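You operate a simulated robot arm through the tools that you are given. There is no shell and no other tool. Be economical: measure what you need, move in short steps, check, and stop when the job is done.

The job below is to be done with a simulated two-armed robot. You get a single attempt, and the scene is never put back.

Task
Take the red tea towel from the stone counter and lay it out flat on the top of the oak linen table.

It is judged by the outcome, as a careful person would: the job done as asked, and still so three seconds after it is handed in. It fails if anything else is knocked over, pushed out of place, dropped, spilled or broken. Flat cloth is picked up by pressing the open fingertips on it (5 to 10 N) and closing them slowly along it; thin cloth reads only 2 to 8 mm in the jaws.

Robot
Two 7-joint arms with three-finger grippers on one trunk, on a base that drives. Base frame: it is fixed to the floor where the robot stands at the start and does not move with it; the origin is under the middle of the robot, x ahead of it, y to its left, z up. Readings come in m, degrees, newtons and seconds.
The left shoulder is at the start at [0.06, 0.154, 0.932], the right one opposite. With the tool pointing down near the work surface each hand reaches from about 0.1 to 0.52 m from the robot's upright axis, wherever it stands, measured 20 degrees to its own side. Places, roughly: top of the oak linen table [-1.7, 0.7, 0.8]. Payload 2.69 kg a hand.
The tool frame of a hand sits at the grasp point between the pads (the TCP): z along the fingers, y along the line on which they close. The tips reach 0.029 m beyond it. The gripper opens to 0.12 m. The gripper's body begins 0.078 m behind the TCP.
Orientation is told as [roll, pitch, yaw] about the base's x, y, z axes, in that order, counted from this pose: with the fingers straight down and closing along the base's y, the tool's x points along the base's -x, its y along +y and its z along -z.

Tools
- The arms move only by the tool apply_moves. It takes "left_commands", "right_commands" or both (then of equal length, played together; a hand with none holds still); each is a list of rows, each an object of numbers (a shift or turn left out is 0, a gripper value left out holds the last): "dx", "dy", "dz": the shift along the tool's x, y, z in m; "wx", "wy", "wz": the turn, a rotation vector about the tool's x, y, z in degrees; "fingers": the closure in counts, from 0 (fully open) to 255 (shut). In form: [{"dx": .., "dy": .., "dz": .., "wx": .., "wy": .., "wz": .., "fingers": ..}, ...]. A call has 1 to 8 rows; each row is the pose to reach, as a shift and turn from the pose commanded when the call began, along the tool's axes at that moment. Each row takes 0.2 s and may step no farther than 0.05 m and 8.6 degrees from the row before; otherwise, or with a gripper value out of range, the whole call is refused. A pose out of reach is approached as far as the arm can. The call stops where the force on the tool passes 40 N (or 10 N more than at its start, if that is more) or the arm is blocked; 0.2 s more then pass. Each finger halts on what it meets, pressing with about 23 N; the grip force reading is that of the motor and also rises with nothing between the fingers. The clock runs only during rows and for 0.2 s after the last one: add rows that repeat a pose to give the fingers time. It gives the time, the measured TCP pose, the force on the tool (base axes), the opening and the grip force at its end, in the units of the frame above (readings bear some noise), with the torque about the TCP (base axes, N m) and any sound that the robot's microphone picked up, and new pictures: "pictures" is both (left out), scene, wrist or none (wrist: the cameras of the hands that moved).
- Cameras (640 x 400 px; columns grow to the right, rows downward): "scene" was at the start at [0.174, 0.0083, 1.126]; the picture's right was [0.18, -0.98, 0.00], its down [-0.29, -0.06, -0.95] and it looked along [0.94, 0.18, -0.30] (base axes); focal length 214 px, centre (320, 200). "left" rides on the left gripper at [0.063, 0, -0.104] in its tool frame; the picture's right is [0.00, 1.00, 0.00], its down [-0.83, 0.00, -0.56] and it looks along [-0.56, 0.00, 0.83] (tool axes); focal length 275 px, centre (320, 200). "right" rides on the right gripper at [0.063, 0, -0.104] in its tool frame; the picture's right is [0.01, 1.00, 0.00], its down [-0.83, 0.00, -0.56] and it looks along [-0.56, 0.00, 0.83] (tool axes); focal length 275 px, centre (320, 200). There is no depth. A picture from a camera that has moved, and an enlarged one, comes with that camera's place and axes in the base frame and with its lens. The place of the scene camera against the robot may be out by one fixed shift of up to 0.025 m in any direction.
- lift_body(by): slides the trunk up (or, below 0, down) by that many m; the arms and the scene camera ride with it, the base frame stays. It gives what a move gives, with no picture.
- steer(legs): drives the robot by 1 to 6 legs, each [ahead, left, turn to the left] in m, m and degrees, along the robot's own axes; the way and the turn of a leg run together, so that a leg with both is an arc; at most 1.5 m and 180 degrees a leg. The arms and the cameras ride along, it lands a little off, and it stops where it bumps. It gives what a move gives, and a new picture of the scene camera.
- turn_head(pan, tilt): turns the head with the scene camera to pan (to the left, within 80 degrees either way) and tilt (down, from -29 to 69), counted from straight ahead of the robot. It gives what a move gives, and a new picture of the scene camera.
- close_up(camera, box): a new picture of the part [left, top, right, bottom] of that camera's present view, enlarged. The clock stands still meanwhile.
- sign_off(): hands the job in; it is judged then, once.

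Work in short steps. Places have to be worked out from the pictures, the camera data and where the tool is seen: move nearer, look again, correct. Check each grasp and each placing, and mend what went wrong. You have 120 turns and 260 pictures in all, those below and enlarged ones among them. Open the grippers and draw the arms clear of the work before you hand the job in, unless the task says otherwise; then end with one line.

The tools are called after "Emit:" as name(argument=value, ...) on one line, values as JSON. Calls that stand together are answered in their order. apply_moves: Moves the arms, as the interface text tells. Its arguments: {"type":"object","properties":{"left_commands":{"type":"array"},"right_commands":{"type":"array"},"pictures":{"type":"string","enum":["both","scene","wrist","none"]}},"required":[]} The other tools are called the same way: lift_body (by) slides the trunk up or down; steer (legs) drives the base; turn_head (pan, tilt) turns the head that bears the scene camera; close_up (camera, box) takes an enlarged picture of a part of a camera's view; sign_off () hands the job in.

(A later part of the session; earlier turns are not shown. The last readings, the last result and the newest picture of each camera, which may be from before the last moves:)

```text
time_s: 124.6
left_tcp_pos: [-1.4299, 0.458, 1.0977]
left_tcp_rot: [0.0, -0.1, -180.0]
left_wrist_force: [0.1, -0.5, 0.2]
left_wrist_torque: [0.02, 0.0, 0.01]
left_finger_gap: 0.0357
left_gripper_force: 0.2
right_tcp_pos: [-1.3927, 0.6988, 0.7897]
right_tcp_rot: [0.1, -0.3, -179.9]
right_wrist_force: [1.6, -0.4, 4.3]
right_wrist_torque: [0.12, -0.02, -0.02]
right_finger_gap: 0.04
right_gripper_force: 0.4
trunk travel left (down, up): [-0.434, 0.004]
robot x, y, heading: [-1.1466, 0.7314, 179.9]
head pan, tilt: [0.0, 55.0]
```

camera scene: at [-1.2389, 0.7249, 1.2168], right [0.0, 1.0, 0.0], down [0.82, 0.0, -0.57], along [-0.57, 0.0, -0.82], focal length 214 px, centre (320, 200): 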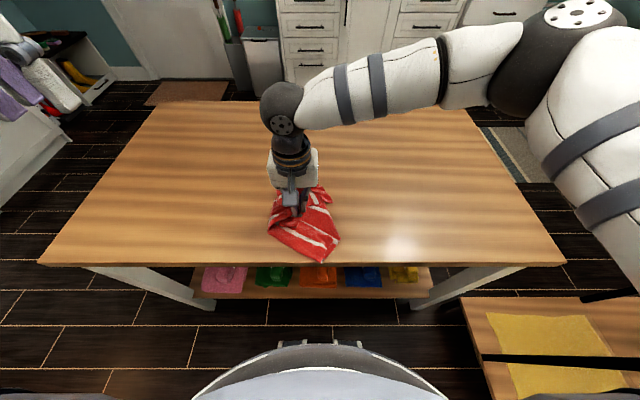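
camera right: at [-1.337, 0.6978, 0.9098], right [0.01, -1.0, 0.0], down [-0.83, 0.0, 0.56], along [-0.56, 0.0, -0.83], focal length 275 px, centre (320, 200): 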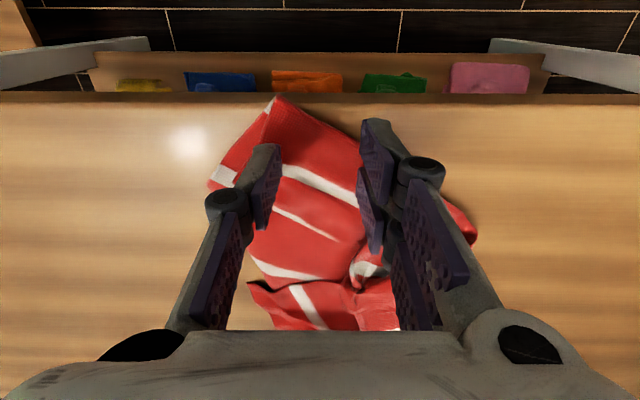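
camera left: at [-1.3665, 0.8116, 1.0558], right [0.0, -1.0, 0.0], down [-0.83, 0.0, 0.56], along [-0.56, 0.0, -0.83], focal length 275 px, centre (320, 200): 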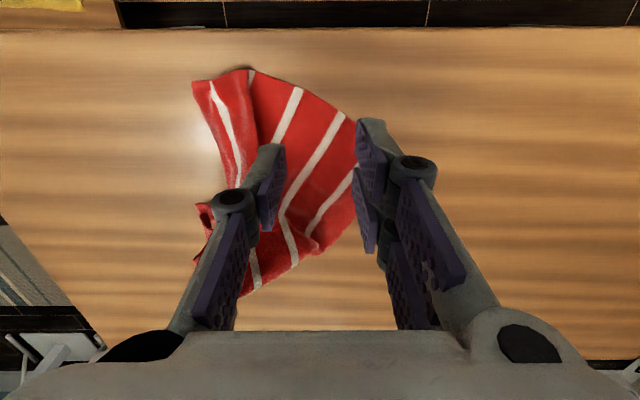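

Contact 4 N; press slightly more, close, then pull to the right and back just above the table.

Emit:
apply_moves(right_commands=[{"dz": 0.0008, "fingers": 184}, {"dz": 0.0008, "fingers": 198}, {"dz": 0.0008, "fingers": 212}, {"dz": 0.0008, "fingers": 226}, {"dz": 0.0008, "fingers": 240}, {"dz": 0.0008, "fingers": 255}, {"dz": 0.0008, "fingers": 255}], pictures="none")

Emit:
apply_moves(right_commands=[{"dz": -0.02, "dy": -0.01}, {"dz": -0.03, "dy": -0.04, "dx": -0.01}, {"dz": -0.03, "dy": -0.075, "dx": -0.02}, {"dz": -0.03, "dy": -0.11, "dx": -0.03}, {"dz": -0.03, "dy": -0.145, "dx": -0.04}, {"dz": -0.03, "dy": -0.18, "dx": -0.045}, {"dz": -0.03, "dy": -0.215, "dx": -0.05}, {"dz": -0.03, "dy": -0.245, "dx": -0.05}], pictures="scene")

Emit:
close_up(camera="scene", box=[240, 130, 480, 280])

```text
time_s: 126.2
left_tcp_pos: [-1.4301, 0.4579, 1.0975]
left_tcp_rot: [0.0, 0.0, -180.1]
left_wrist_force: [0.4, -1.1, 0.6]
left_wrist_torque: [0.03, -0.02, 0.02]
left_finger_gap: 0.0353
left_gripper_force: 0.0
right_tcp_pos: [-1.3928, 0.6987, 0.7891]
right_tcp_rot: [0.2, -0.2, -180.0]
right_wrist_force: [-0.7, -0.3, 4.4]
right_wrist_torque: [0.03, -0.02, 0.02]
right_finger_gap: 0.0031
right_gripper_force: 23.5
trunk travel left (down, up): [-0.434, 0.004]
robot x, y, heading: [-1.1518, 0.7354, 180.1]
head pan, tilt: [0.0, 55.0]
```

```text
time_s: 128.0
left_tcp_pos: [-1.4302, 0.459, 1.0981]
left_tcp_rot: [-0.1, 0.1, -180.0]
left_wrist_force: [1.5, 0.0, -0.2]
left_wrist_torque: [0.01, -0.02, 0.02]
left_finger_gap: 0.0352
left_gripper_force: 0.1
right_tcp_pos: [-1.4411, 0.9488, 0.821]
right_tcp_rot: [0.1, -0.3, -180.0]
right_wrist_force: [0.3, 0.4, 0.1]
right_wrist_torque: [-0.05, 0.0, -0.04]
right_finger_gap: 0.0029
right_gripper_force: 23.1
trunk travel left (down, up): [-0.434, 0.004]
robot x, y, heading: [-1.1496, 0.7307, 180.1]
head pan, tilt: [0.0, 55.0]
camera scene: at [-1.2386, 0.725, 1.2168], right [0.0, 1.0, 0.0], down [0.82, 0.0, -0.57], along [-0.57, 0.0, -0.82], focal length 214 px, centre (320, 200)
```

scene: 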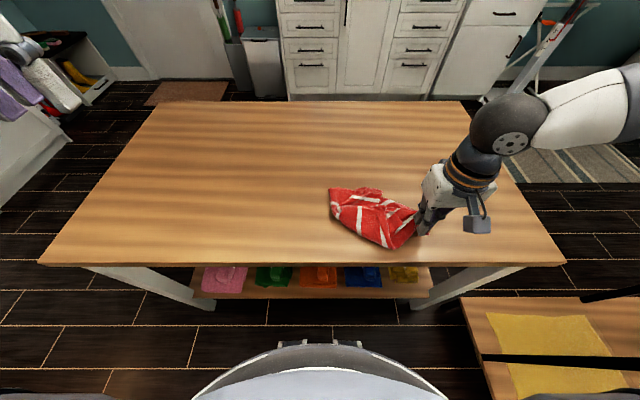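

```text
2.67 times, centred on (360, 205) of scene
camera zoom: at [-1.2386, 0.725, 1.2168], right [0.0, 1.0, 0.0], down [0.82, 0.0, -0.57], along [-0.57, 0.0, -0.82], focal length 572 px, centre (213, 187)
```

zoom: 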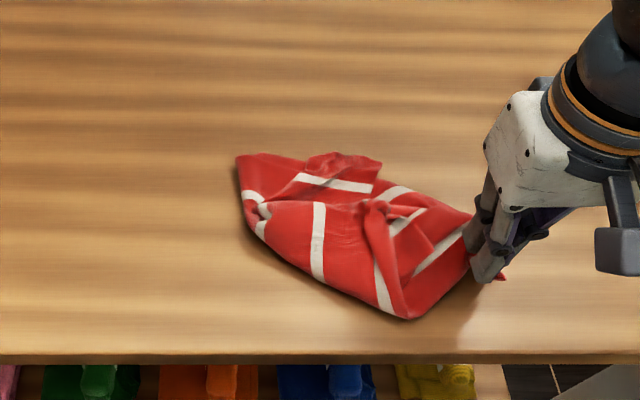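

It moved as a bundle. Lift FL high so everything hangs from that corner and view.

Emit:
apply_moves(right_commands=[{"dz": -0.05, "dy": 0.0}, {"dz": -0.1}, {"dz": -0.15, "dy": 0.02}, {"dz": -0.2, "dy": 0.04}, {"dz": -0.25, "dy": 0.06}, {"dz": -0.3, "dy": 0.08}, {"dz": -0.34, "dy": 0.1}, {"dz": -0.38, "dy": 0.11}], pictures="none")

Emit:
turn_head(pan=-10, tilt=40)

Emit:
close_up(camera="scene", box=[250, 60, 490, 260])

```text
refused: row 3 steps farther than a row can; nothing moved
```

```text
time_s: 128.8
left_tcp_pos: [-1.4295, 0.4582, 1.0977]
left_tcp_rot: [0.0, 0.0, -179.9]
left_wrist_force: [0.3, 0.7, 1.3]
left_wrist_torque: [0.0, -0.01, -0.01]
left_finger_gap: 0.0352
left_gripper_force: 0.0
right_tcp_pos: [-1.4397, 0.9473, 0.8215]
right_tcp_rot: [0.0, -0.1, -180.0]
right_wrist_force: [-0.6, 0.5, 0.5]
right_wrist_torque: [0.02, 0.03, -0.01]
right_finger_gap: 0.0025
right_gripper_force: 23.0
trunk travel left (down, up): [-0.434, 0.004]
robot x, y, heading: [-1.1458, 0.7345, 180.1]
head pan, tilt: [-10.0, 40.0]
camera scene: at [-1.2505, 0.7394, 1.2374], right [0.17, 0.98, 0.0], down [0.63, -0.11, -0.77], along [-0.75, 0.13, -0.64], focal length 214 px, centre (320, 200)
```

scene: 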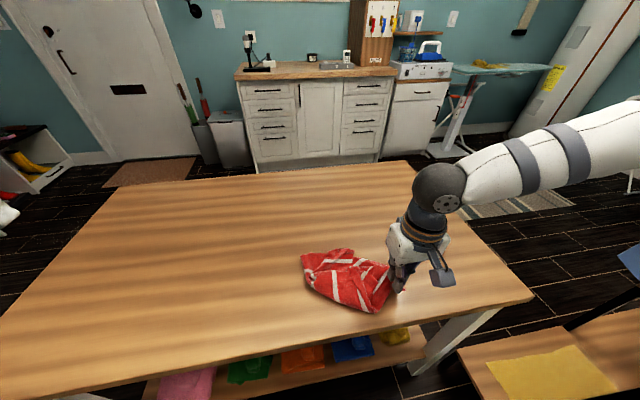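

```text
2.00 times, centred on (370, 160) of scene
camera zoom: at [-1.2505, 0.7394, 1.2374], right [0.17, 0.98, 0.0], down [0.63, -0.11, -0.77], along [-0.75, 0.13, -0.64], focal length 429 px, centre (220, 280)
```

zoom: 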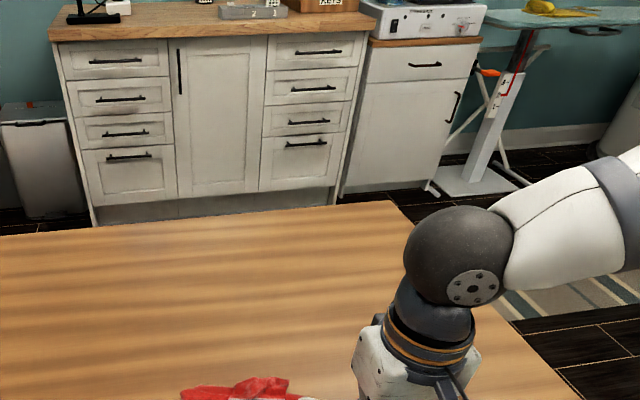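

Emit:
apply_moves(right_commands=[{"dz": -0.045}, {"dz": -0.09}, {"dz": -0.135, "dy": 0.01}, {"dz": -0.175, "dy": 0.03}, {"dz": -0.215, "dy": 0.05}, {"dz": -0.255, "dy": 0.07}, {"dz": -0.295, "dy": 0.09}, {"dz": -0.335, "dy": 0.11}], pictures="none")

Emit:
apply_moves(right_commands=[{"dz": -0.03, "dy": 0.0}, {"dz": -0.05, "dy": 0.02}, {"dz": -0.05, "dy": 0.02}, {"dz": -0.05, "dy": 0.02}], pictures="scene")

Emit:
close_up(camera="scene", box=[210, 80, 450, 300])

```text
time_s: 130.6
left_tcp_pos: [-1.4307, 0.4583, 1.0977]
left_tcp_rot: [0.0, -0.2, -180.0]
left_wrist_force: [0.2, -0.6, -0.2]
left_wrist_torque: [0.04, 0.01, -0.05]
left_finger_gap: 0.0356
left_gripper_force: 0.0
right_tcp_pos: [-1.4407, 0.8358, 1.1559]
right_tcp_rot: [0.1, -0.3, -179.9]
right_wrist_force: [0.0, -0.4, -0.3]
right_wrist_torque: [0.04, 0.01, -0.05]
right_finger_gap: 0.0027
right_gripper_force: 22.6
trunk travel left (down, up): [-0.434, 0.004]
robot x, y, heading: [-1.1506, 0.733, 180.1]
head pan, tilt: [-10.0, 40.0]
```

```text
time_s: 131.6
left_tcp_pos: [-1.4307, 0.4584, 1.0976]
left_tcp_rot: [-0.1, 0.0, -180.1]
left_wrist_force: [-0.9, 0.6, -0.5]
left_wrist_torque: [0.02, 0.01, 0.0]
left_finger_gap: 0.0355
left_gripper_force: 0.0
right_tcp_pos: [-1.4408, 0.8162, 1.2042]
right_tcp_rot: [0.0, -0.2, -179.9]
right_wrist_force: [-0.2, 0.2, 0.0]
right_wrist_torque: [0.01, 0.0, 0.01]
right_finger_gap: 0.003
right_gripper_force: 23.0
trunk travel left (down, up): [-0.434, 0.004]
robot x, y, heading: [-1.1499, 0.7339, 179.8]
head pan, tilt: [-10.0, 40.0]
camera scene: at [-1.2505, 0.7391, 1.2375], right [0.17, 0.98, 0.0], down [0.63, -0.11, -0.77], along [-0.75, 0.13, -0.64], focal length 214 px, centre (320, 200)
```

scene: 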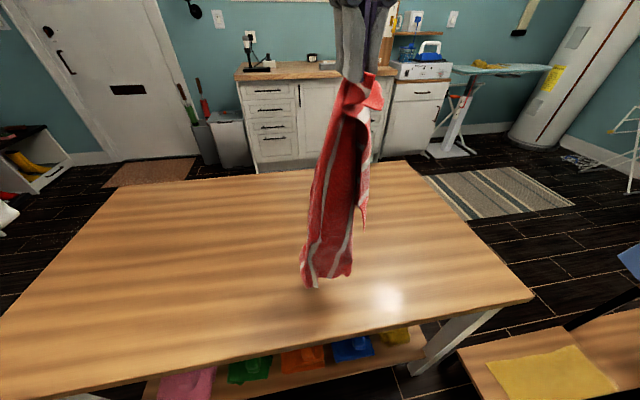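

```text
1.82 times, centred on (330, 190) of scene
camera zoom: at [-1.2505, 0.7391, 1.2375], right [0.17, 0.98, 0.0], down [0.63, -0.11, -0.77], along [-0.75, 0.13, -0.64], focal length 390 px, centre (302, 218)
```

zoom: 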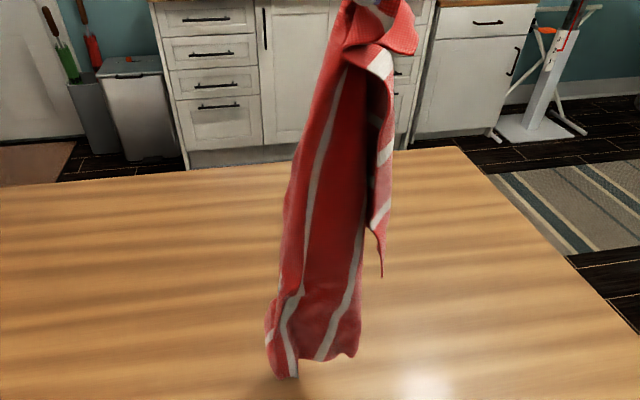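

Now it hangs cleanly from FL, with the opposite short edge (FR–R) nearly level at the bottom and L dangling right. I'll carry it left and lay it to the right, so FR/R end up at the left within the left hand's reach.

Emit:
apply_moves(left_commands=[{"dy": 0.02}, {"dy": 0.05}, {"dy": 0.07}, {"dy": 0.07}, {"dy": 0.07}, {"dy": 0.07}, {"dy": 0.07}], right_commands=[{"dy": 0.03, "dx": -0.01}, {"dy": 0.06, "dx": -0.02}, {"dy": 0.09, "dx": -0.03}, {"dy": 0.12, "dx": -0.04}, {"dy": 0.15, "dx": -0.05}, {"dy": 0.17, "dx": -0.05}, {"dy": 0.17, "dx": -0.05}], pictures="none")

Emit:
apply_moves(right_commands=[{"dz": 0.035}, {"dz": 0.055, "dy": -0.03}, {"dz": 0.07, "dy": -0.07}, {"dz": 0.09, "dy": -0.11}, {"dz": 0.115, "dy": -0.15}, {"dz": 0.145, "dy": -0.185}, {"dz": 0.18, "dy": -0.215}, {"dz": 0.22, "dy": -0.24}], pictures="scene")

Emit:
close_up(camera="scene", box=[190, 140, 430, 340])

```text
time_s: 133.2
left_tcp_pos: [-1.4318, 0.3909, 1.1005]
left_tcp_rot: [0.0, -0.1, -180.0]
left_wrist_force: [-0.6, 0.4, 0.2]
left_wrist_torque: [-0.05, 0.01, -0.04]
left_finger_gap: 0.0353
left_gripper_force: 0.0
right_tcp_pos: [-1.4832, 0.6615, 1.1917]
right_tcp_rot: [0.2, -0.2, -180.1]
right_wrist_force: [-0.1, 0.4, -0.3]
right_wrist_torque: [-0.03, -0.02, 0.0]
right_finger_gap: 0.0032
right_gripper_force: 22.9
right hand out of reach, approached as far as the arm can: row 5, 6, 7
trunk travel left (down, up): [-0.434, 0.004]
robot x, y, heading: [-1.1521, 0.7332, 179.9]
head pan, tilt: [-10.0, 40.0]
```

```text
time_s: 135.0
left_tcp_pos: [-1.43, 0.3903, 1.1003]
left_tcp_rot: [-0.1, 0.0, -180.0]
left_wrist_force: [0.0, -0.1, 0.8]
left_wrist_torque: [-0.01, 0.0, -0.04]
left_finger_gap: 0.0354
left_gripper_force: 0.1
right_tcp_pos: [-1.4807, 0.9056, 0.9666]
right_tcp_rot: [0.1, -0.2, -180.0]
right_wrist_force: [-0.3, 1.6, 0.3]
right_wrist_torque: [-0.05, 0.0, 0.0]
right_finger_gap: 0.0024
right_gripper_force: 22.3
trunk travel left (down, up): [-0.434, 0.004]
robot x, y, heading: [-1.1489, 0.7344, 180.0]
head pan, tilt: [-10.0, 40.0]
camera scene: at [-1.2506, 0.7399, 1.2374], right [0.17, 0.98, 0.0], down [0.63, -0.11, -0.77], along [-0.75, 0.13, -0.64], focal length 214 px, centre (320, 200)
```

scene: 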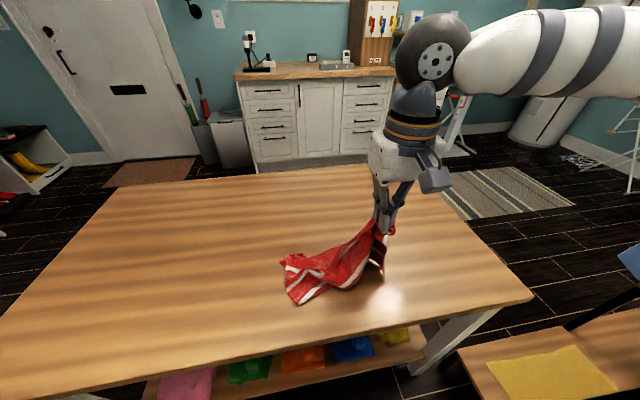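

```text
2.00 times, centred on (310, 240) of scene
camera zoom: at [-1.2506, 0.7399, 1.2374], right [0.17, 0.98, 0.0], down [0.63, -0.11, -0.77], along [-0.75, 0.13, -0.64], focal length 429 px, centre (340, 120)
```

zoom: 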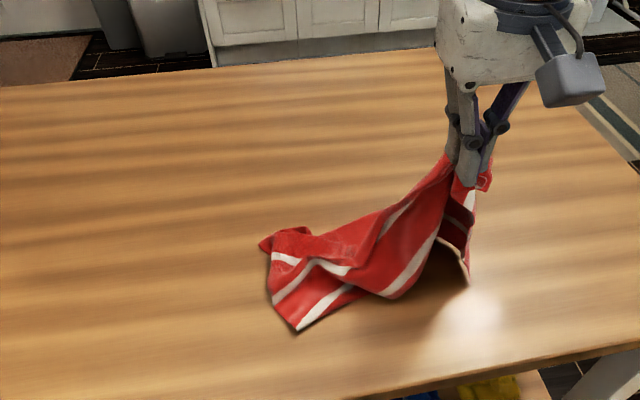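

Excellent: R at front-left, FR back-left, FL in the hand (back-right), L dangling front-right. Lower with a move right and back.

Emit:
apply_moves(right_commands=[{"dz": 0.03, "dy": -0.02, "dx": -0.02}, {"dz": 0.06, "dy": -0.035, "dx": -0.045}, {"dz": 0.09, "dy": -0.045, "dx": -0.07}, {"dz": 0.12, "dy": -0.05, "dx": -0.09}, {"dz": 0.145, "dy": -0.05, "dx": -0.1}], pictures="scene")

Emit:
close_up(camera="scene", box=[190, 140, 430, 340])

```text
time_s: 136.2
left_tcp_pos: [-1.4327, 0.3903, 1.1003]
left_tcp_rot: [0.0, 0.0, -180.1]
left_wrist_force: [-0.2, 0.4, 0.7]
left_wrist_torque: [0.01, 0.02, 0.02]
left_finger_gap: 0.0354
left_gripper_force: 0.1
right_tcp_pos: [-1.586, 0.9549, 0.8232]
right_tcp_rot: [0.1, -0.3, -179.9]
right_wrist_force: [0.3, -1.2, 0.2]
right_wrist_torque: [-0.01, -0.02, 0.04]
right_finger_gap: 0.0032
right_gripper_force: 24.8
trunk travel left (down, up): [-0.434, 0.004]
robot x, y, heading: [-1.1544, 0.7294, 180.0]
head pan, tilt: [-10.0, 40.0]
camera scene: at [-1.2507, 0.7394, 1.2374], right [0.17, 0.98, 0.0], down [0.63, -0.11, -0.77], along [-0.75, 0.13, -0.64], focal length 214 px, centre (320, 200)
```

scene: 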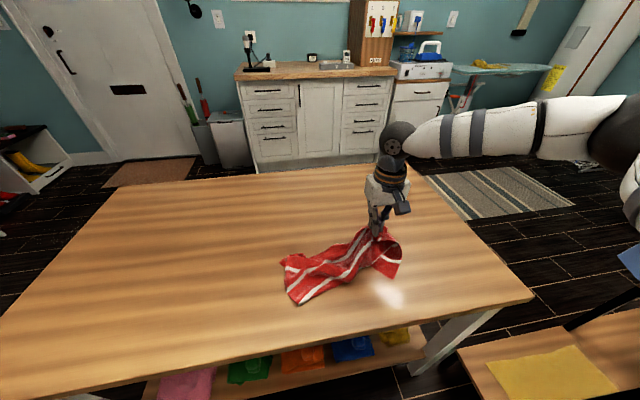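

```text
2.00 times, centred on (310, 240) of scene
camera zoom: at [-1.2507, 0.7394, 1.2374], right [0.17, 0.98, 0.0], down [0.63, -0.11, -0.77], along [-0.75, 0.13, -0.64], focal length 429 px, centre (340, 120)
```

zoom: 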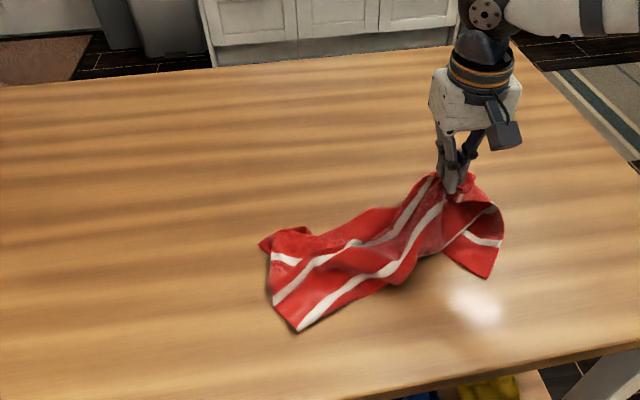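

The towel is nearly spread: R front-left and L front-right are both free single layers. Release FL, and bring both hands over L and R for a look.

Emit:
apply_moves(right_commands=[{"dz": 0.02}, {"dz": 0.031}, {"dz": 0.031, "fingers": 220}, {"dz": 0.025, "fingers": 180}, {"dz": -0.02, "fingers": 180}, {"dz": -0.06}, {"dz": -0.1, "dx": 0.02}, {"dz": -0.12, "dx": 0.06}], left_commands=[{"dy": -0.04}, {"dy": -0.08, "dz": 0.02}, {"dy": -0.12, "dz": 0.04}, {"dy": -0.16, "dz": 0.06}, {"dy": -0.2, "dz": 0.08}, {"dy": -0.24, "dz": 0.1}, {"dy": -0.28, "dz": 0.12}, {"dy": -0.31, "dz": 0.14}], pictures="wrist")

```text
time_s: 138.0
left_tcp_pos: [-1.4283, 0.6993, 0.9614]
left_tcp_rot: [0.0, 0.0, -180.0]
left_wrist_force: [0.2, 0.9, 0.4]
left_wrist_torque: [0.0, 0.01, 0.03]
left_finger_gap: 0.0354
left_gripper_force: 0.0
right_tcp_pos: [-1.5236, 0.953, 0.9468]
right_tcp_rot: [0.1, -0.2, 179.9]
right_wrist_force: [0.1, -0.4, -0.6]
right_wrist_torque: [-0.02, 0.0, -0.01]
right_finger_gap: 0.0353
right_gripper_force: 0.1
trunk travel left (down, up): [-0.434, 0.004]
robot x, y, heading: [-1.152, 0.7313, 180.4]
head pan, tilt: [-10.0, 40.0]
camera right: at [-1.4611, 0.953, 1.0511], right [0.0, -1.0, 0.0], down [-0.83, 0.0, 0.56], along [-0.56, 0.0, -0.83], focal length 275 px, centre (320, 200)
camera left: at [-1.3662, 0.6977, 1.0664], right [0.0, -1.0, 0.0], down [-0.83, 0.0, 0.56], along [-0.56, 0.0, -0.83], focal length 275 px, centre (320, 200)
```

right: 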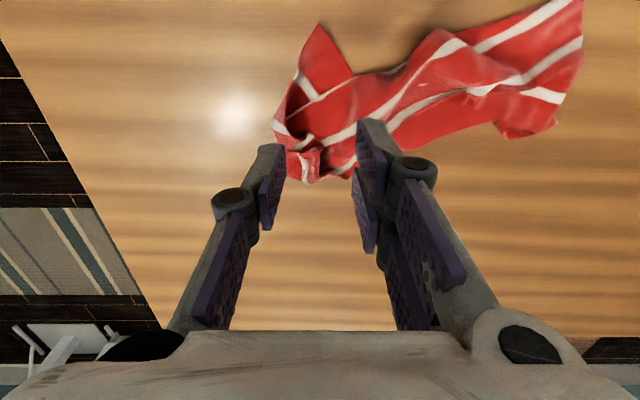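
left: 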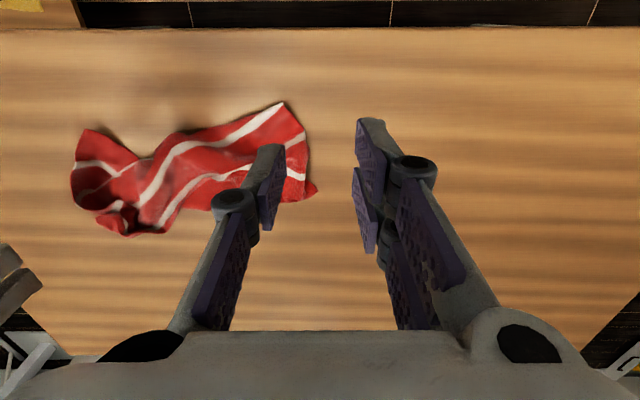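

Emit:
close_up(camera="left", box=[60, 85, 340, 245])

Emit:
close_up(camera="right", box=[250, 0, 610, 200])

```text
2.29 times, centred on (200, 165) of left
camera zoom: at [-1.3662, 0.6977, 1.0664], right [0.0, -1.0, 0.0], down [-0.83, 0.0, 0.56], along [-0.56, 0.0, -0.83], focal length 629 px, centre (594, 280)
```

zoom: 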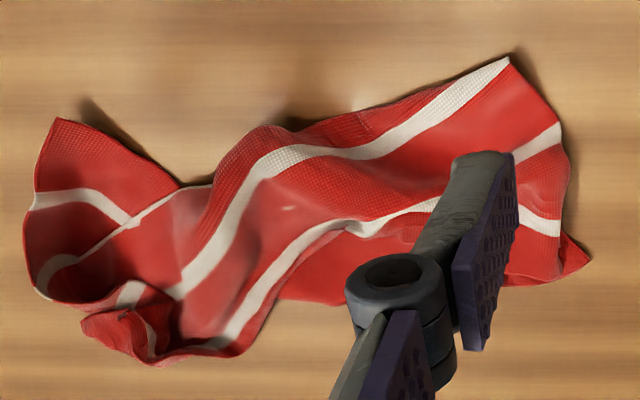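

```text
1.78 times, centred on (430, 100) of right
camera zoom: at [-1.4611, 0.953, 1.0511], right [0.0, -1.0, 0.0], down [-0.83, 0.0, 0.56], along [-0.56, 0.0, -0.83], focal length 489 px, centre (124, 378)
```

zoom: 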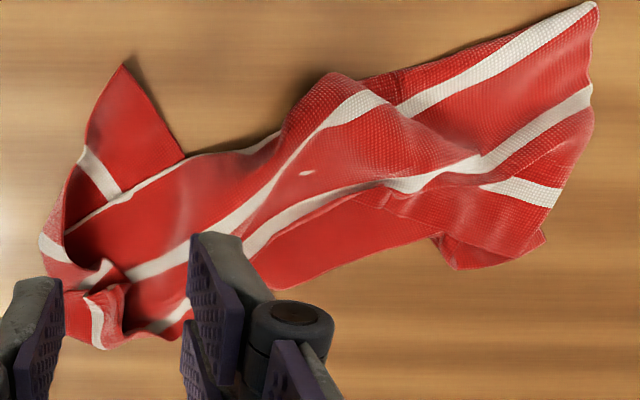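

The near margin is folded under toward R, so I'd rather re-hang from L (clean corner) and lay once more. Right hand to L at (-1.49,0.948); left hand clears.

Emit:
apply_moves(left_commands=[{"dy": 0.04, "dz": -0.02}, {"dy": 0.08, "dz": -0.04}, {"dy": 0.12, "dz": -0.06}, {"dy": 0.16, "dz": -0.08}, {"dy": 0.2, "dz": -0.1}, {"dy": 0.24, "dz": -0.12}, {"dy": 0.28, "dz": -0.13}], right_commands=[{"dx": 0.03, "dy": 0.005, "fingers": 190}, {"dx": 0.031, "dy": 0.006, "dz": 0.04}, {"dx": 0.031, "dy": 0.006, "dz": 0.08}, {"dx": 0.031, "dy": 0.006, "dz": 0.12}, {"dx": 0.031, "dy": 0.006, "dz": 0.145}, {"dx": 0.031, "dy": 0.006, "dz": 0.153}, {"dx": 0.031, "dy": 0.006, "dz": 0.155}], pictures="wrist")

```text
time_s: 139.6
left_tcp_pos: [-1.4292, 0.4169, 1.0925]
left_tcp_rot: [0.0, 0.0, 179.9]
left_wrist_force: [0.5, 0.3, 1.7]
left_wrist_torque: [0.0, -0.02, 0.0]
left_finger_gap: 0.0351
left_gripper_force: 0.2
right_tcp_pos: [-1.4914, 0.946, 0.7909]
right_tcp_rot: [0.2, -0.4, -179.9]
right_wrist_force: [-0.1, 0.2, 0.8]
right_wrist_torque: [0.05, -0.03, 0.03]
right_finger_gap: 0.0306
right_gripper_force: 0.1
trunk travel left (down, up): [-0.434, 0.004]
robot x, y, heading: [-1.1477, 0.7348, 180.1]
head pan, tilt: [-10.0, 40.0]
camera right: at [-1.4294, 0.9455, 0.8949], right [0.01, -1.0, 0.0], down [-0.83, 0.0, 0.56], along [-0.56, 0.0, -0.83], focal length 275 px, centre (320, 200)
camera left: at [-1.3667, 0.415, 1.1966], right [-0.01, -1.0, 0.0], down [-0.83, 0.0, 0.56], along [-0.56, 0.0, -0.83], focal length 275 px, centre (320, 200)
```

right: 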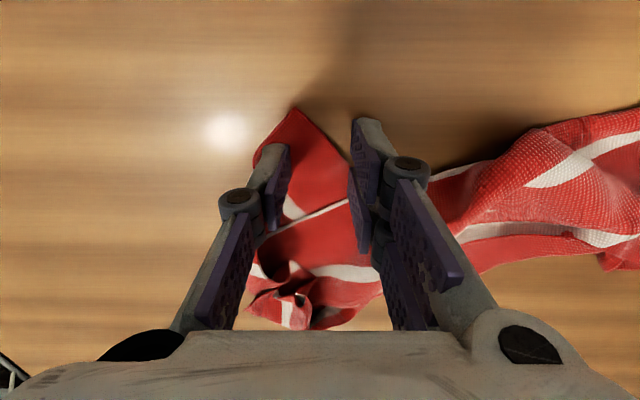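
left: 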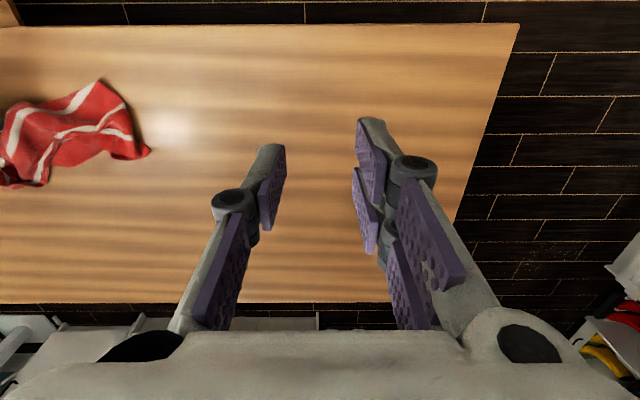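

Emit:
apply_moves(right_commands=[{"dz": 0.0025, "dy": -0.003, "fingers": 190}, {"dz": 0.0025, "dy": -0.003, "fingers": 202}, {"dz": 0.0025, "dy": -0.003, "fingers": 215}, {"dz": 0.0025, "dy": -0.003, "fingers": 228}, {"dz": 0.0025, "dy": -0.003, "fingers": 242}, {"dz": 0.0025, "dy": -0.003, "fingers": 255}, {"dz": 0.0025, "dy": -0.003, "fingers": 255}], pictures="none")

Emit:
apply_moves(right_commands=[{"dz": -0.045}, {"dz": -0.09}, {"dz": -0.135, "dy": 0.01}, {"dz": -0.175, "dy": 0.03}, {"dz": -0.215, "dy": 0.05}, {"dz": -0.255, "dy": 0.07, "dx": 0.01}, {"dz": -0.295, "dy": 0.09, "dx": 0.02}, {"dz": -0.335, "dy": 0.11, "dx": 0.03}], pictures="none")

Emit:
apply_moves(right_commands=[{"dz": -0.04, "dy": 0.02, "dx": 0.02}, {"dz": -0.08, "dy": 0.04, "dx": 0.03}, {"dz": -0.08, "dy": 0.04, "dx": 0.03}, {"dz": -0.08, "dy": 0.04, "dx": 0.03}], pictures="scene")

Emit:
close_up(camera="scene", box=[210, 80, 450, 300])

```text
time_s: 141.2
left_tcp_pos: [-1.4288, 0.4179, 1.0931]
left_tcp_rot: [0.0, -0.1, -180.0]
left_wrist_force: [0.1, 0.7, 0.2]
left_wrist_torque: [-0.03, -0.02, 0.01]
left_finger_gap: 0.0351
left_gripper_force: 0.0
right_tcp_pos: [-1.493, 0.9482, 0.7879]
right_tcp_rot: [0.1, -0.2, -180.0]
right_wrist_force: [0.5, -1.5, 13.1]
right_wrist_torque: [-0.08, 0.11, 0.01]
right_finger_gap: 0.0018
right_gripper_force: 23.5
trunk travel left (down, up): [-0.434, 0.004]
robot x, y, heading: [-1.1499, 0.7287, 180.1]
head pan, tilt: [-10.0, 40.0]
```

```text
time_s: 143.0
left_tcp_pos: [-1.4308, 0.4184, 1.0928]
left_tcp_rot: [0.0, -0.1, -180.0]
left_wrist_force: [0.2, 0.6, 0.0]
left_wrist_torque: [0.03, 0.02, -0.01]
left_finger_gap: 0.0352
left_gripper_force: 0.1
right_tcp_pos: [-1.4572, 0.8373, 1.1228]
right_tcp_rot: [0.1, -0.1, -180.0]
right_wrist_force: [0.3, 0.3, -0.3]
right_wrist_torque: [0.0, 0.02, 0.02]
right_finger_gap: 0.0013
right_gripper_force: 22.8
trunk travel left (down, up): [-0.434, 0.004]
robot x, y, heading: [-1.1519, 0.7315, 179.7]
head pan, tilt: [-10.0, 40.0]
```

```text
time_s: 144.0
left_tcp_pos: [-1.4301, 0.4176, 1.093]
left_tcp_rot: [0.1, -0.1, -180.0]
left_wrist_force: [0.6, -0.4, 0.2]
left_wrist_torque: [0.0, 0.02, -0.02]
left_finger_gap: 0.0354
left_gripper_force: 0.1
right_tcp_pos: [-1.4292, 0.7997, 1.2016]
right_tcp_rot: [0.1, -0.2, -180.0]
right_wrist_force: [0.4, -0.6, 0.0]
right_wrist_torque: [0.04, 0.01, 0.01]
right_finger_gap: 0.0014
right_gripper_force: 23.2
trunk travel left (down, up): [-0.434, 0.004]
robot x, y, heading: [-1.1502, 0.735, 179.8]
head pan, tilt: [-10.0, 40.0]
camera scene: at [-1.2504, 0.7392, 1.2375], right [0.17, 0.98, 0.0], down [0.63, -0.11, -0.77], along [-0.75, 0.13, -0.64], focal length 214 px, centre (320, 200)
```

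scene: 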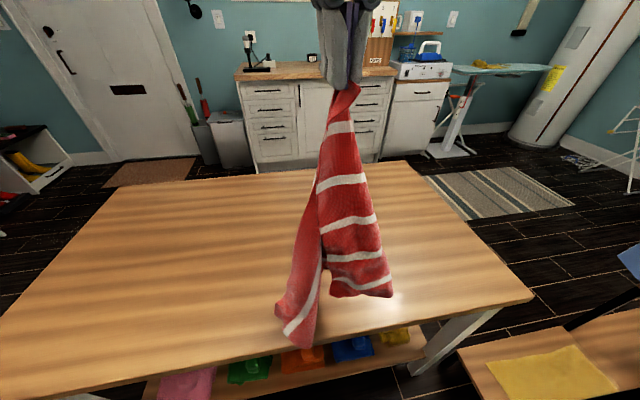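

```text
1.82 times, centred on (330, 190) of scene
camera zoom: at [-1.2504, 0.7392, 1.2375], right [0.17, 0.98, 0.0], down [0.63, -0.11, -0.77], along [-0.75, 0.13, -0.64], focal length 390 px, centre (302, 218)
```

zoom: 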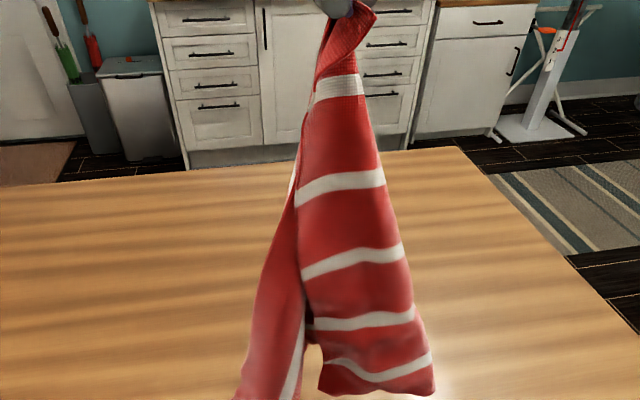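

Hanging from L: FL at lower right, R at lower left. Lay it again left-to-right.

Emit:
apply_moves(right_commands=[{"dy": 0.03, "dx": -0.01}, {"dy": 0.06, "dx": -0.02}, {"dy": 0.09, "dx": -0.03}, {"dy": 0.12, "dx": -0.04}, {"dy": 0.14, "dx": -0.04}, {"dy": 0.14, "dx": -0.04}, {"dy": 0.14, "dx": -0.04}], pictures="none")

Emit:
apply_moves(right_commands=[{"dz": 0.03}, {"dz": 0.05, "dy": -0.03}, {"dz": 0.07, "dy": -0.07}, {"dz": 0.09, "dy": -0.11}, {"dz": 0.115, "dy": -0.15}, {"dz": 0.145, "dy": -0.185}, {"dz": 0.18, "dy": -0.215}, {"dz": 0.22, "dy": -0.24}], pictures="scene")

Emit:
close_up(camera="scene", box=[190, 140, 430, 340])

```text
time_s: 145.6
left_tcp_pos: [-1.43, 0.4184, 1.0921]
left_tcp_rot: [0.0, -0.1, -180.0]
left_wrist_force: [-0.1, 0.1, 0.0]
left_wrist_torque: [-0.02, 0.0, -0.01]
left_finger_gap: 0.0351
left_gripper_force: 0.0
right_tcp_pos: [-1.4725, 0.6612, 1.2054]
right_tcp_rot: [0.8, 0.1, 179.8]
right_wrist_force: [0.0, -0.7, 1.1]
right_wrist_torque: [0.02, 0.0, 0.02]
right_finger_gap: 0.0016
right_gripper_force: 22.8
trunk travel left (down, up): [-0.434, 0.004]
robot x, y, heading: [-1.15, 0.7332, 180.0]
head pan, tilt: [-10.0, 40.0]
```

```text
time_s: 147.4
left_tcp_pos: [-1.4307, 0.4186, 1.0921]
left_tcp_rot: [0.0, 0.0, -180.1]
left_wrist_force: [0.2, 0.7, 0.5]
left_wrist_torque: [0.02, 0.02, 0.01]
left_finger_gap: 0.0354
left_gripper_force: 0.1
right_tcp_pos: [-1.4674, 0.9009, 0.9794]
right_tcp_rot: [0.0, -0.1, -180.0]
right_wrist_force: [-0.9, -0.1, -0.5]
right_wrist_torque: [-0.02, 0.0, -0.02]
right_finger_gap: 0.0015
right_gripper_force: 23.3
trunk travel left (down, up): [-0.434, 0.004]
robot x, y, heading: [-1.1524, 0.7286, 180.0]
head pan, tilt: [-10.0, 40.0]
camera scene: at [-1.2507, 0.7399, 1.2374], right [0.17, 0.98, 0.0], down [0.63, -0.11, -0.77], along [-0.75, 0.13, -0.64], focal length 214 px, centre (320, 200)
```

scene: 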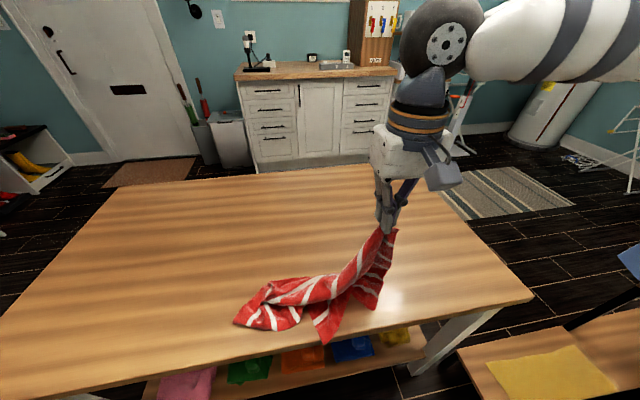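

```text
2.00 times, centred on (310, 240) of scene
camera zoom: at [-1.2507, 0.7399, 1.2374], right [0.17, 0.98, 0.0], down [0.63, -0.11, -0.77], along [-0.75, 0.13, -0.64], focal length 429 px, centre (340, 120)
```

zoom: 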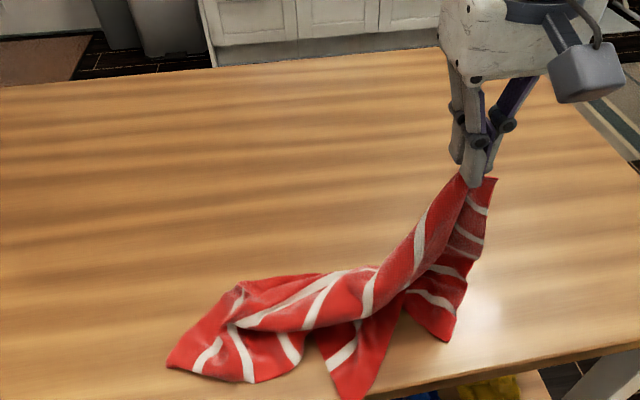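

R landed at the left (~(-1.445,0.60)) as a clean corner, L is in the right hand: exactly the near edge. Lower the right hand and bring the left over R.

Emit:
apply_moves(right_commands=[{"dz": 0.03, "dy": -0.01, "dx": -0.01}, {"dz": 0.06, "dy": -0.015, "dx": -0.02}, {"dz": 0.09, "dy": -0.02, "dx": -0.03}, {"dz": 0.12, "dy": -0.02, "dx": -0.04}, {"dz": 0.12, "dy": -0.02, "dx": -0.04}, {"dz": 0.12, "dy": -0.02, "dx": -0.04}], left_commands=[{"dy": -0.03, "dz": 0.03}, {"dy": -0.06, "dz": 0.06}, {"dy": -0.09, "dz": 0.09}, {"dy": -0.12, "dz": 0.12}, {"dy": -0.14, "dz": 0.145}, {"dy": -0.15, "dz": 0.155}], pictures="both")

Emit:
close_up(camera="left", box=[120, 30, 440, 210])

```text
time_s: 148.8
left_tcp_pos: [-1.4294, 0.572, 0.9366]
left_tcp_rot: [0.1, 0.0, -180.0]
left_wrist_force: [0.5, 0.2, -0.5]
left_wrist_torque: [0.02, 0.01, -0.01]
left_finger_gap: 0.0354
left_gripper_force: 0.0
right_tcp_pos: [-1.5116, 0.9194, 0.8646]
right_tcp_rot: [0.1, -0.2, -180.0]
right_wrist_force: [0.0, 0.1, -0.1]
right_wrist_torque: [0.0, 0.03, 0.02]
right_finger_gap: 0.0017
right_gripper_force: 22.7
trunk travel left (down, up): [-0.434, 0.004]
robot x, y, heading: [-1.1493, 0.7316, 180.3]
head pan, tilt: [-10.0, 40.0]
camera scene: at [-1.2505, 0.7395, 1.2375], right [0.17, 0.98, 0.0], down [0.63, -0.11, -0.77], along [-0.75, 0.13, -0.64], focal length 214 px, centre (320, 200)
camera right: at [-1.4482, 0.9183, 0.9692], right [0.01, -1.0, 0.0], down [-0.83, 0.0, 0.56], along [-0.56, 0.0, -0.83], focal length 275 px, centre (320, 200)
camera left: at [-1.3675, 0.5689, 1.0405], right [0.0, -1.0, 0.0], down [-0.83, 0.0, 0.56], along [-0.56, 0.0, -0.83], focal length 275 px, centre (320, 200)
```

scene: 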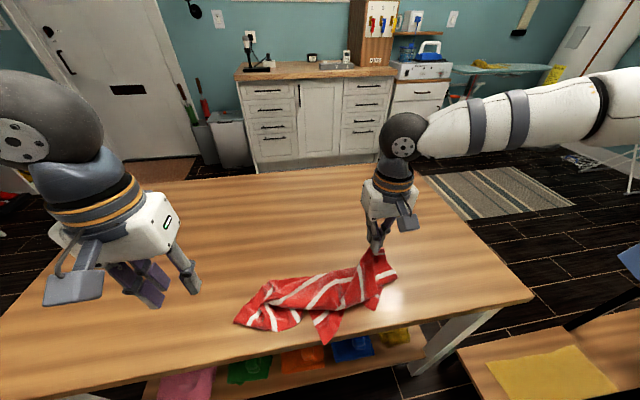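
right: 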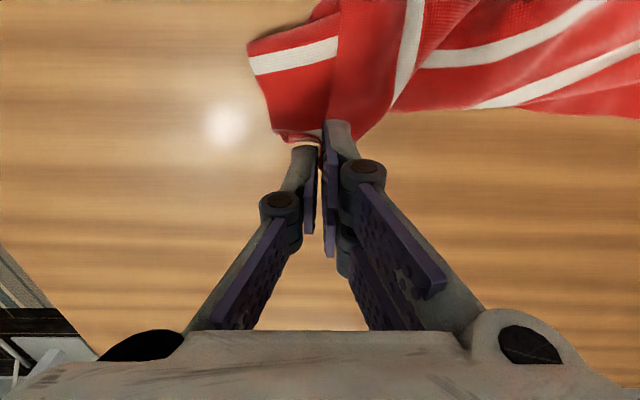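
left: 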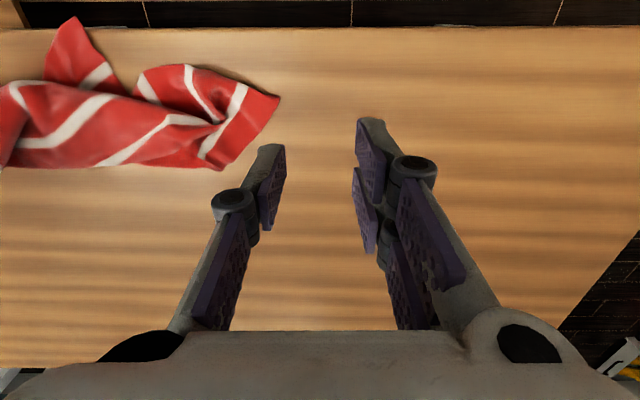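

```text
2.00 times, centred on (280, 120) of left
camera zoom: at [-1.3675, 0.5689, 1.0405], right [0.0, -1.0, 0.0], down [-0.83, 0.0, 0.56], along [-0.56, 0.0, -0.83], focal length 551 px, centre (400, 360)
```

zoom: 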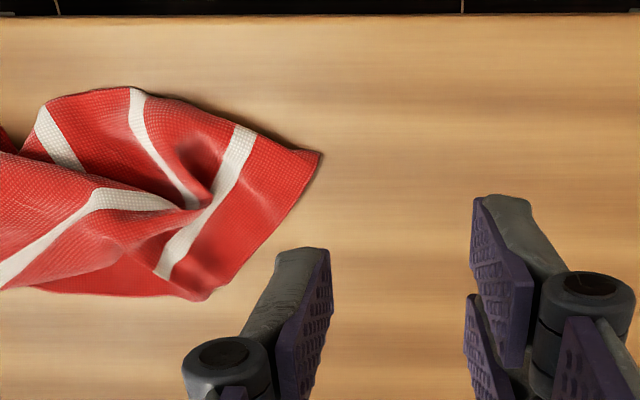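

R at (-1.435,0.608), clean. Pinch it with the left hand at (-1.448,0.632).

Emit:
apply_moves(left_commands=[{"dx": -0.019, "dy": -0.04, "fingers": 190}, {"dx": -0.019, "dy": -0.06, "dz": 0.04}, {"dx": -0.019, "dy": -0.06, "dz": 0.08}, {"dx": -0.019, "dy": -0.06, "dz": 0.115}, {"dx": -0.019, "dy": -0.06, "dz": 0.135}, {"dx": -0.019, "dy": -0.06, "dz": 0.143}, {"dx": -0.019, "dy": -0.06, "dz": 0.146}], pictures="wrist")

```text
time_s: 150.4
left_tcp_pos: [-1.4478, 0.6308, 0.7921]
left_tcp_rot: [0.1, 0.0, -180.0]
left_wrist_force: [-0.4, -0.6, -0.7]
left_wrist_torque: [0.01, -0.03, -0.02]
left_finger_gap: 0.0305
left_gripper_force: 0.0
right_tcp_pos: [-1.5106, 0.9181, 0.8646]
right_tcp_rot: [0.0, -0.2, -180.0]
right_wrist_force: [0.0, 0.2, 0.0]
right_wrist_torque: [0.0, 0.01, 0.02]
right_finger_gap: 0.0014
right_gripper_force: 22.6
trunk travel left (down, up): [-0.434, 0.004]
robot x, y, heading: [-1.1512, 0.7349, 180.2]
head pan, tilt: [-10.0, 40.0]
camera left: at [-1.3851, 0.6293, 0.8964], right [0.0, -1.0, 0.0], down [-0.83, 0.0, 0.56], along [-0.56, 0.0, -0.83], focal length 275 px, centre (320, 200)
```

left: 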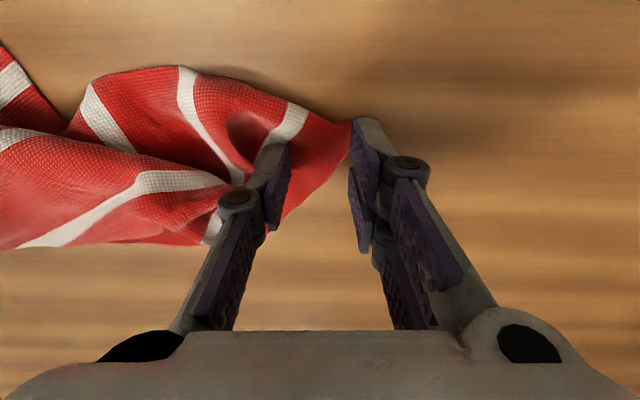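

Emit:
apply_moves(left_commands=[{"dy": -0.006, "dz": 0.002, "fingers": 190}, {"dy": -0.006, "dz": 0.004, "fingers": 190}, {"dy": -0.006, "dz": 0.004, "fingers": 202}, {"dy": -0.006, "dz": 0.004, "fingers": 215}, {"dy": -0.006, "dz": 0.004, "fingers": 228}, {"dy": -0.006, "dz": 0.004, "fingers": 242}, {"dy": -0.006, "dz": 0.004, "fingers": 255}, {"dy": -0.006, "dz": 0.004, "fingers": 255}], pictures="wrist")

```text
time_s: 152.2
left_tcp_pos: [-1.4481, 0.6379, 0.7871]
left_tcp_rot: [-0.1, 0.0, -179.9]
left_wrist_force: [0.1, -0.1, 2.1]
left_wrist_torque: [-0.13, -0.03, -0.01]
left_finger_gap: 0.003
left_gripper_force: 23.9
right_tcp_pos: [-1.5112, 0.9178, 0.8651]
right_tcp_rot: [0.1, -0.2, -180.0]
right_wrist_force: [0.2, -0.8, -0.4]
right_wrist_torque: [0.04, 0.03, 0.0]
right_finger_gap: 0.0015
right_gripper_force: 23.1
trunk travel left (down, up): [-0.434, 0.004]
robot x, y, heading: [-1.153, 0.7321, 179.8]
head pan, tilt: [-10.0, 40.0]
camera left: at [-1.3856, 0.6352, 0.8916], right [0.0, -1.0, 0.0], down [-0.83, 0.0, 0.56], along [-0.56, 0.0, -0.83], focal length 275 px, centre (320, 200)
```

left: 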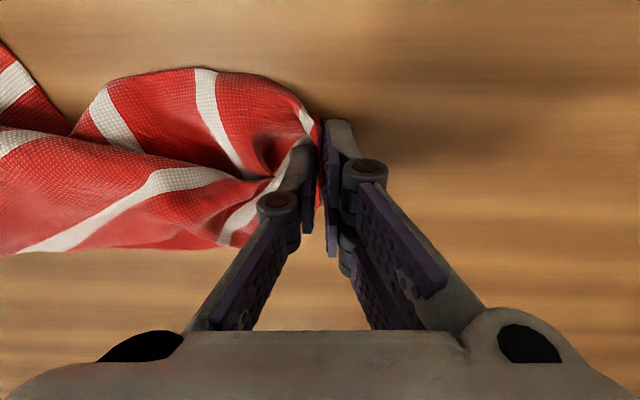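

Gripped. Lift both hands together to z≈1.08, aligned.

Emit:
apply_moves(left_commands=[{"dz": -0.045}, {"dz": -0.09}, {"dz": -0.13, "dy": 0.003}, {"dz": -0.17, "dy": 0.006}, {"dz": -0.21, "dy": 0.009}, {"dz": -0.25, "dy": 0.012}, {"dz": -0.285, "dy": 0.015}, {"dz": -0.298, "dy": 0.015}], right_commands=[{"dz": -0.01, "dx": 0.01}, {"dz": -0.03, "dx": 0.02}, {"dz": -0.06, "dx": 0.03}, {"dz": -0.095, "dx": 0.04}, {"dz": -0.13, "dx": 0.05}, {"dz": -0.17, "dx": 0.055}, {"dz": -0.205, "dx": 0.06}, {"dz": -0.22, "dx": 0.063}], pictures="scene")

```text
time_s: 154.0
left_tcp_pos: [-1.4511, 0.6217, 1.0856]
left_tcp_rot: [-0.1, -0.1, 180.0]
left_wrist_force: [-0.6, 1.2, 0.1]
left_wrist_torque: [0.01, -0.02, 0.02]
left_finger_gap: 0.0024
left_gripper_force: 20.9
right_tcp_pos: [-1.448, 0.9198, 1.0809]
right_tcp_rot: [0.2, -0.2, -180.1]
right_wrist_force: [0.4, -0.2, 0.1]
right_wrist_torque: [-0.02, -0.01, 0.02]
right_finger_gap: 0.0018
right_gripper_force: 22.9
trunk travel left (down, up): [-0.434, 0.004]
robot x, y, heading: [-1.1506, 0.7355, 179.9]
head pan, tilt: [-10.0, 40.0]
camera scene: at [-1.2504, 0.7394, 1.2375], right [0.17, 0.98, 0.0], down [0.63, -0.11, -0.77], along [-0.75, 0.13, -0.64], focal length 214 px, centre (320, 200)
```

scene: 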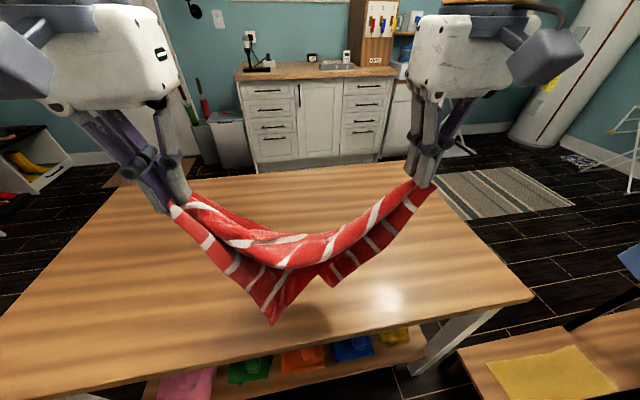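

There's slack; spread the hands until the edge is taut.

Emit:
apply_moves(left_commands=[{"dy": 0.006}, {"dy": 0.012}, {"dy": 0.018}, {"dy": 0.022}], right_commands=[{"dy": -0.004}, {"dy": -0.008}, {"dy": -0.012}, {"dy": -0.014}], pictures="scene")

Emit:
close_up(camera="scene", box=[140, 140, 460, 340])

```text
time_s: 155.0
left_tcp_pos: [-1.4503, 0.6005, 1.0862]
left_tcp_rot: [0.0, 0.0, -180.0]
left_wrist_force: [0.2, 0.4, -0.3]
left_wrist_torque: [-0.01, 0.0, -0.03]
left_finger_gap: 0.0019
left_gripper_force: 22.0
right_tcp_pos: [-1.4484, 0.9351, 1.0821]
right_tcp_rot: [0.0, -0.3, -180.0]
right_wrist_force: [-0.8, -2.2, 0.0]
right_wrist_torque: [-0.02, -0.02, 0.0]
right_finger_gap: 0.0017
right_gripper_force: 22.9
trunk travel left (down, up): [-0.434, 0.004]
robot x, y, heading: [-1.147, 0.732, 179.9]
head pan, tilt: [-10.0, 40.0]
camera scene: at [-1.2505, 0.7393, 1.2375], right [0.17, 0.98, 0.0], down [0.63, -0.11, -0.77], along [-0.75, 0.13, -0.64], focal length 214 px, centre (320, 200)
```

scene: 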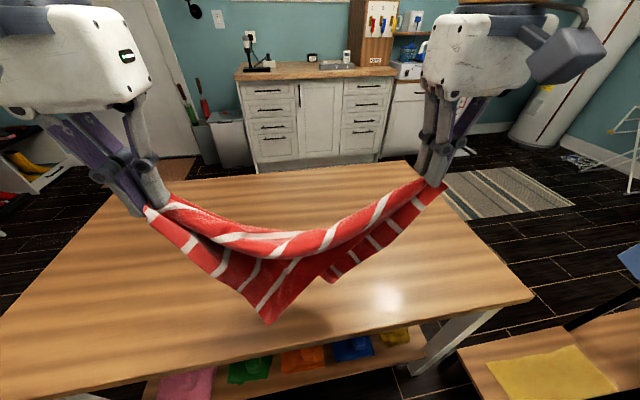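

```text
2.00 times, centred on (300, 240) of scene
camera zoom: at [-1.2505, 0.7393, 1.2375], right [0.17, 0.98, 0.0], down [0.63, -0.11, -0.77], along [-0.75, 0.13, -0.64], focal length 429 px, centre (360, 120)
```

zoom: 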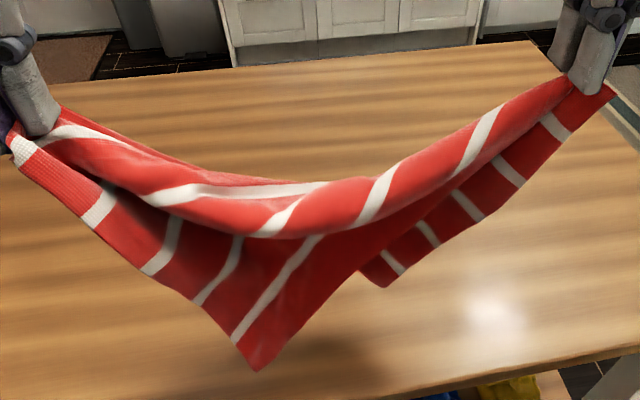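

Still some slack (0.335 apart). Spread a little more.

Emit:
apply_moves(left_commands=[{"dy": 0.005}, {"dy": 0.01}, {"dy": 0.015}, {"dy": 0.018}], right_commands=[{"dy": -0.004}, {"dy": -0.008}, {"dy": -0.012}, {"dy": -0.015}], pictures="scene")

Emit:
close_up(camera="scene", box=[140, 140, 460, 340])

```text
time_s: 156.0
left_tcp_pos: [-1.45, 0.5823, 1.0837]
left_tcp_rot: [0.0, 0.1, -179.9]
left_wrist_force: [1.0, -0.2, -0.3]
left_wrist_torque: [0.04, 0.02, -0.03]
left_finger_gap: 0.0029
left_gripper_force: 25.3
right_tcp_pos: [-1.448, 0.9493, 1.0834]
right_tcp_rot: [0.2, -0.1, -180.0]
right_wrist_force: [0.3, 0.1, -0.5]
right_wrist_torque: [0.01, 0.04, 0.02]
right_finger_gap: 0.0019
right_gripper_force: 23.2
trunk travel left (down, up): [-0.434, 0.004]
robot x, y, heading: [-1.1501, 0.7322, 180.1]
head pan, tilt: [-10.0, 40.0]
camera scene: at [-1.2505, 0.7394, 1.2375], right [0.17, 0.98, 0.0], down [0.63, -0.11, -0.77], along [-0.75, 0.13, -0.64], focal length 214 px, centre (320, 200)
```

scene: 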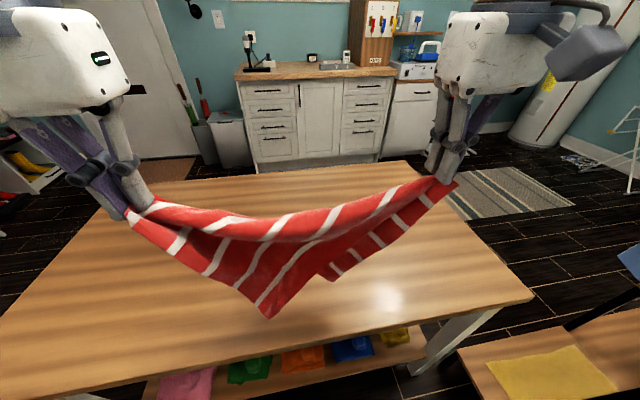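

```text
2.00 times, centred on (300, 240) of scene
camera zoom: at [-1.2505, 0.7394, 1.2375], right [0.17, 0.98, 0.0], down [0.63, -0.11, -0.77], along [-0.75, 0.13, -0.64], focal length 429 px, centre (360, 120)
```

zoom: 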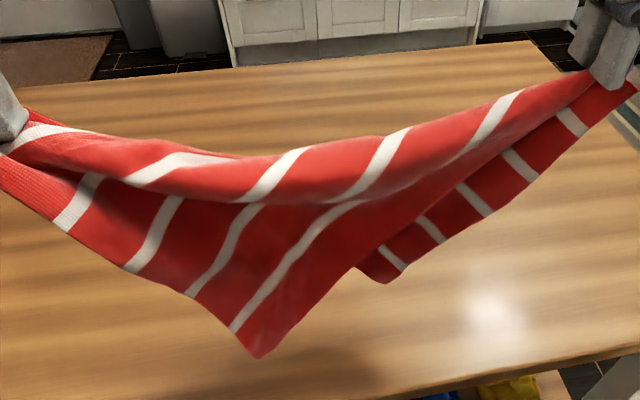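

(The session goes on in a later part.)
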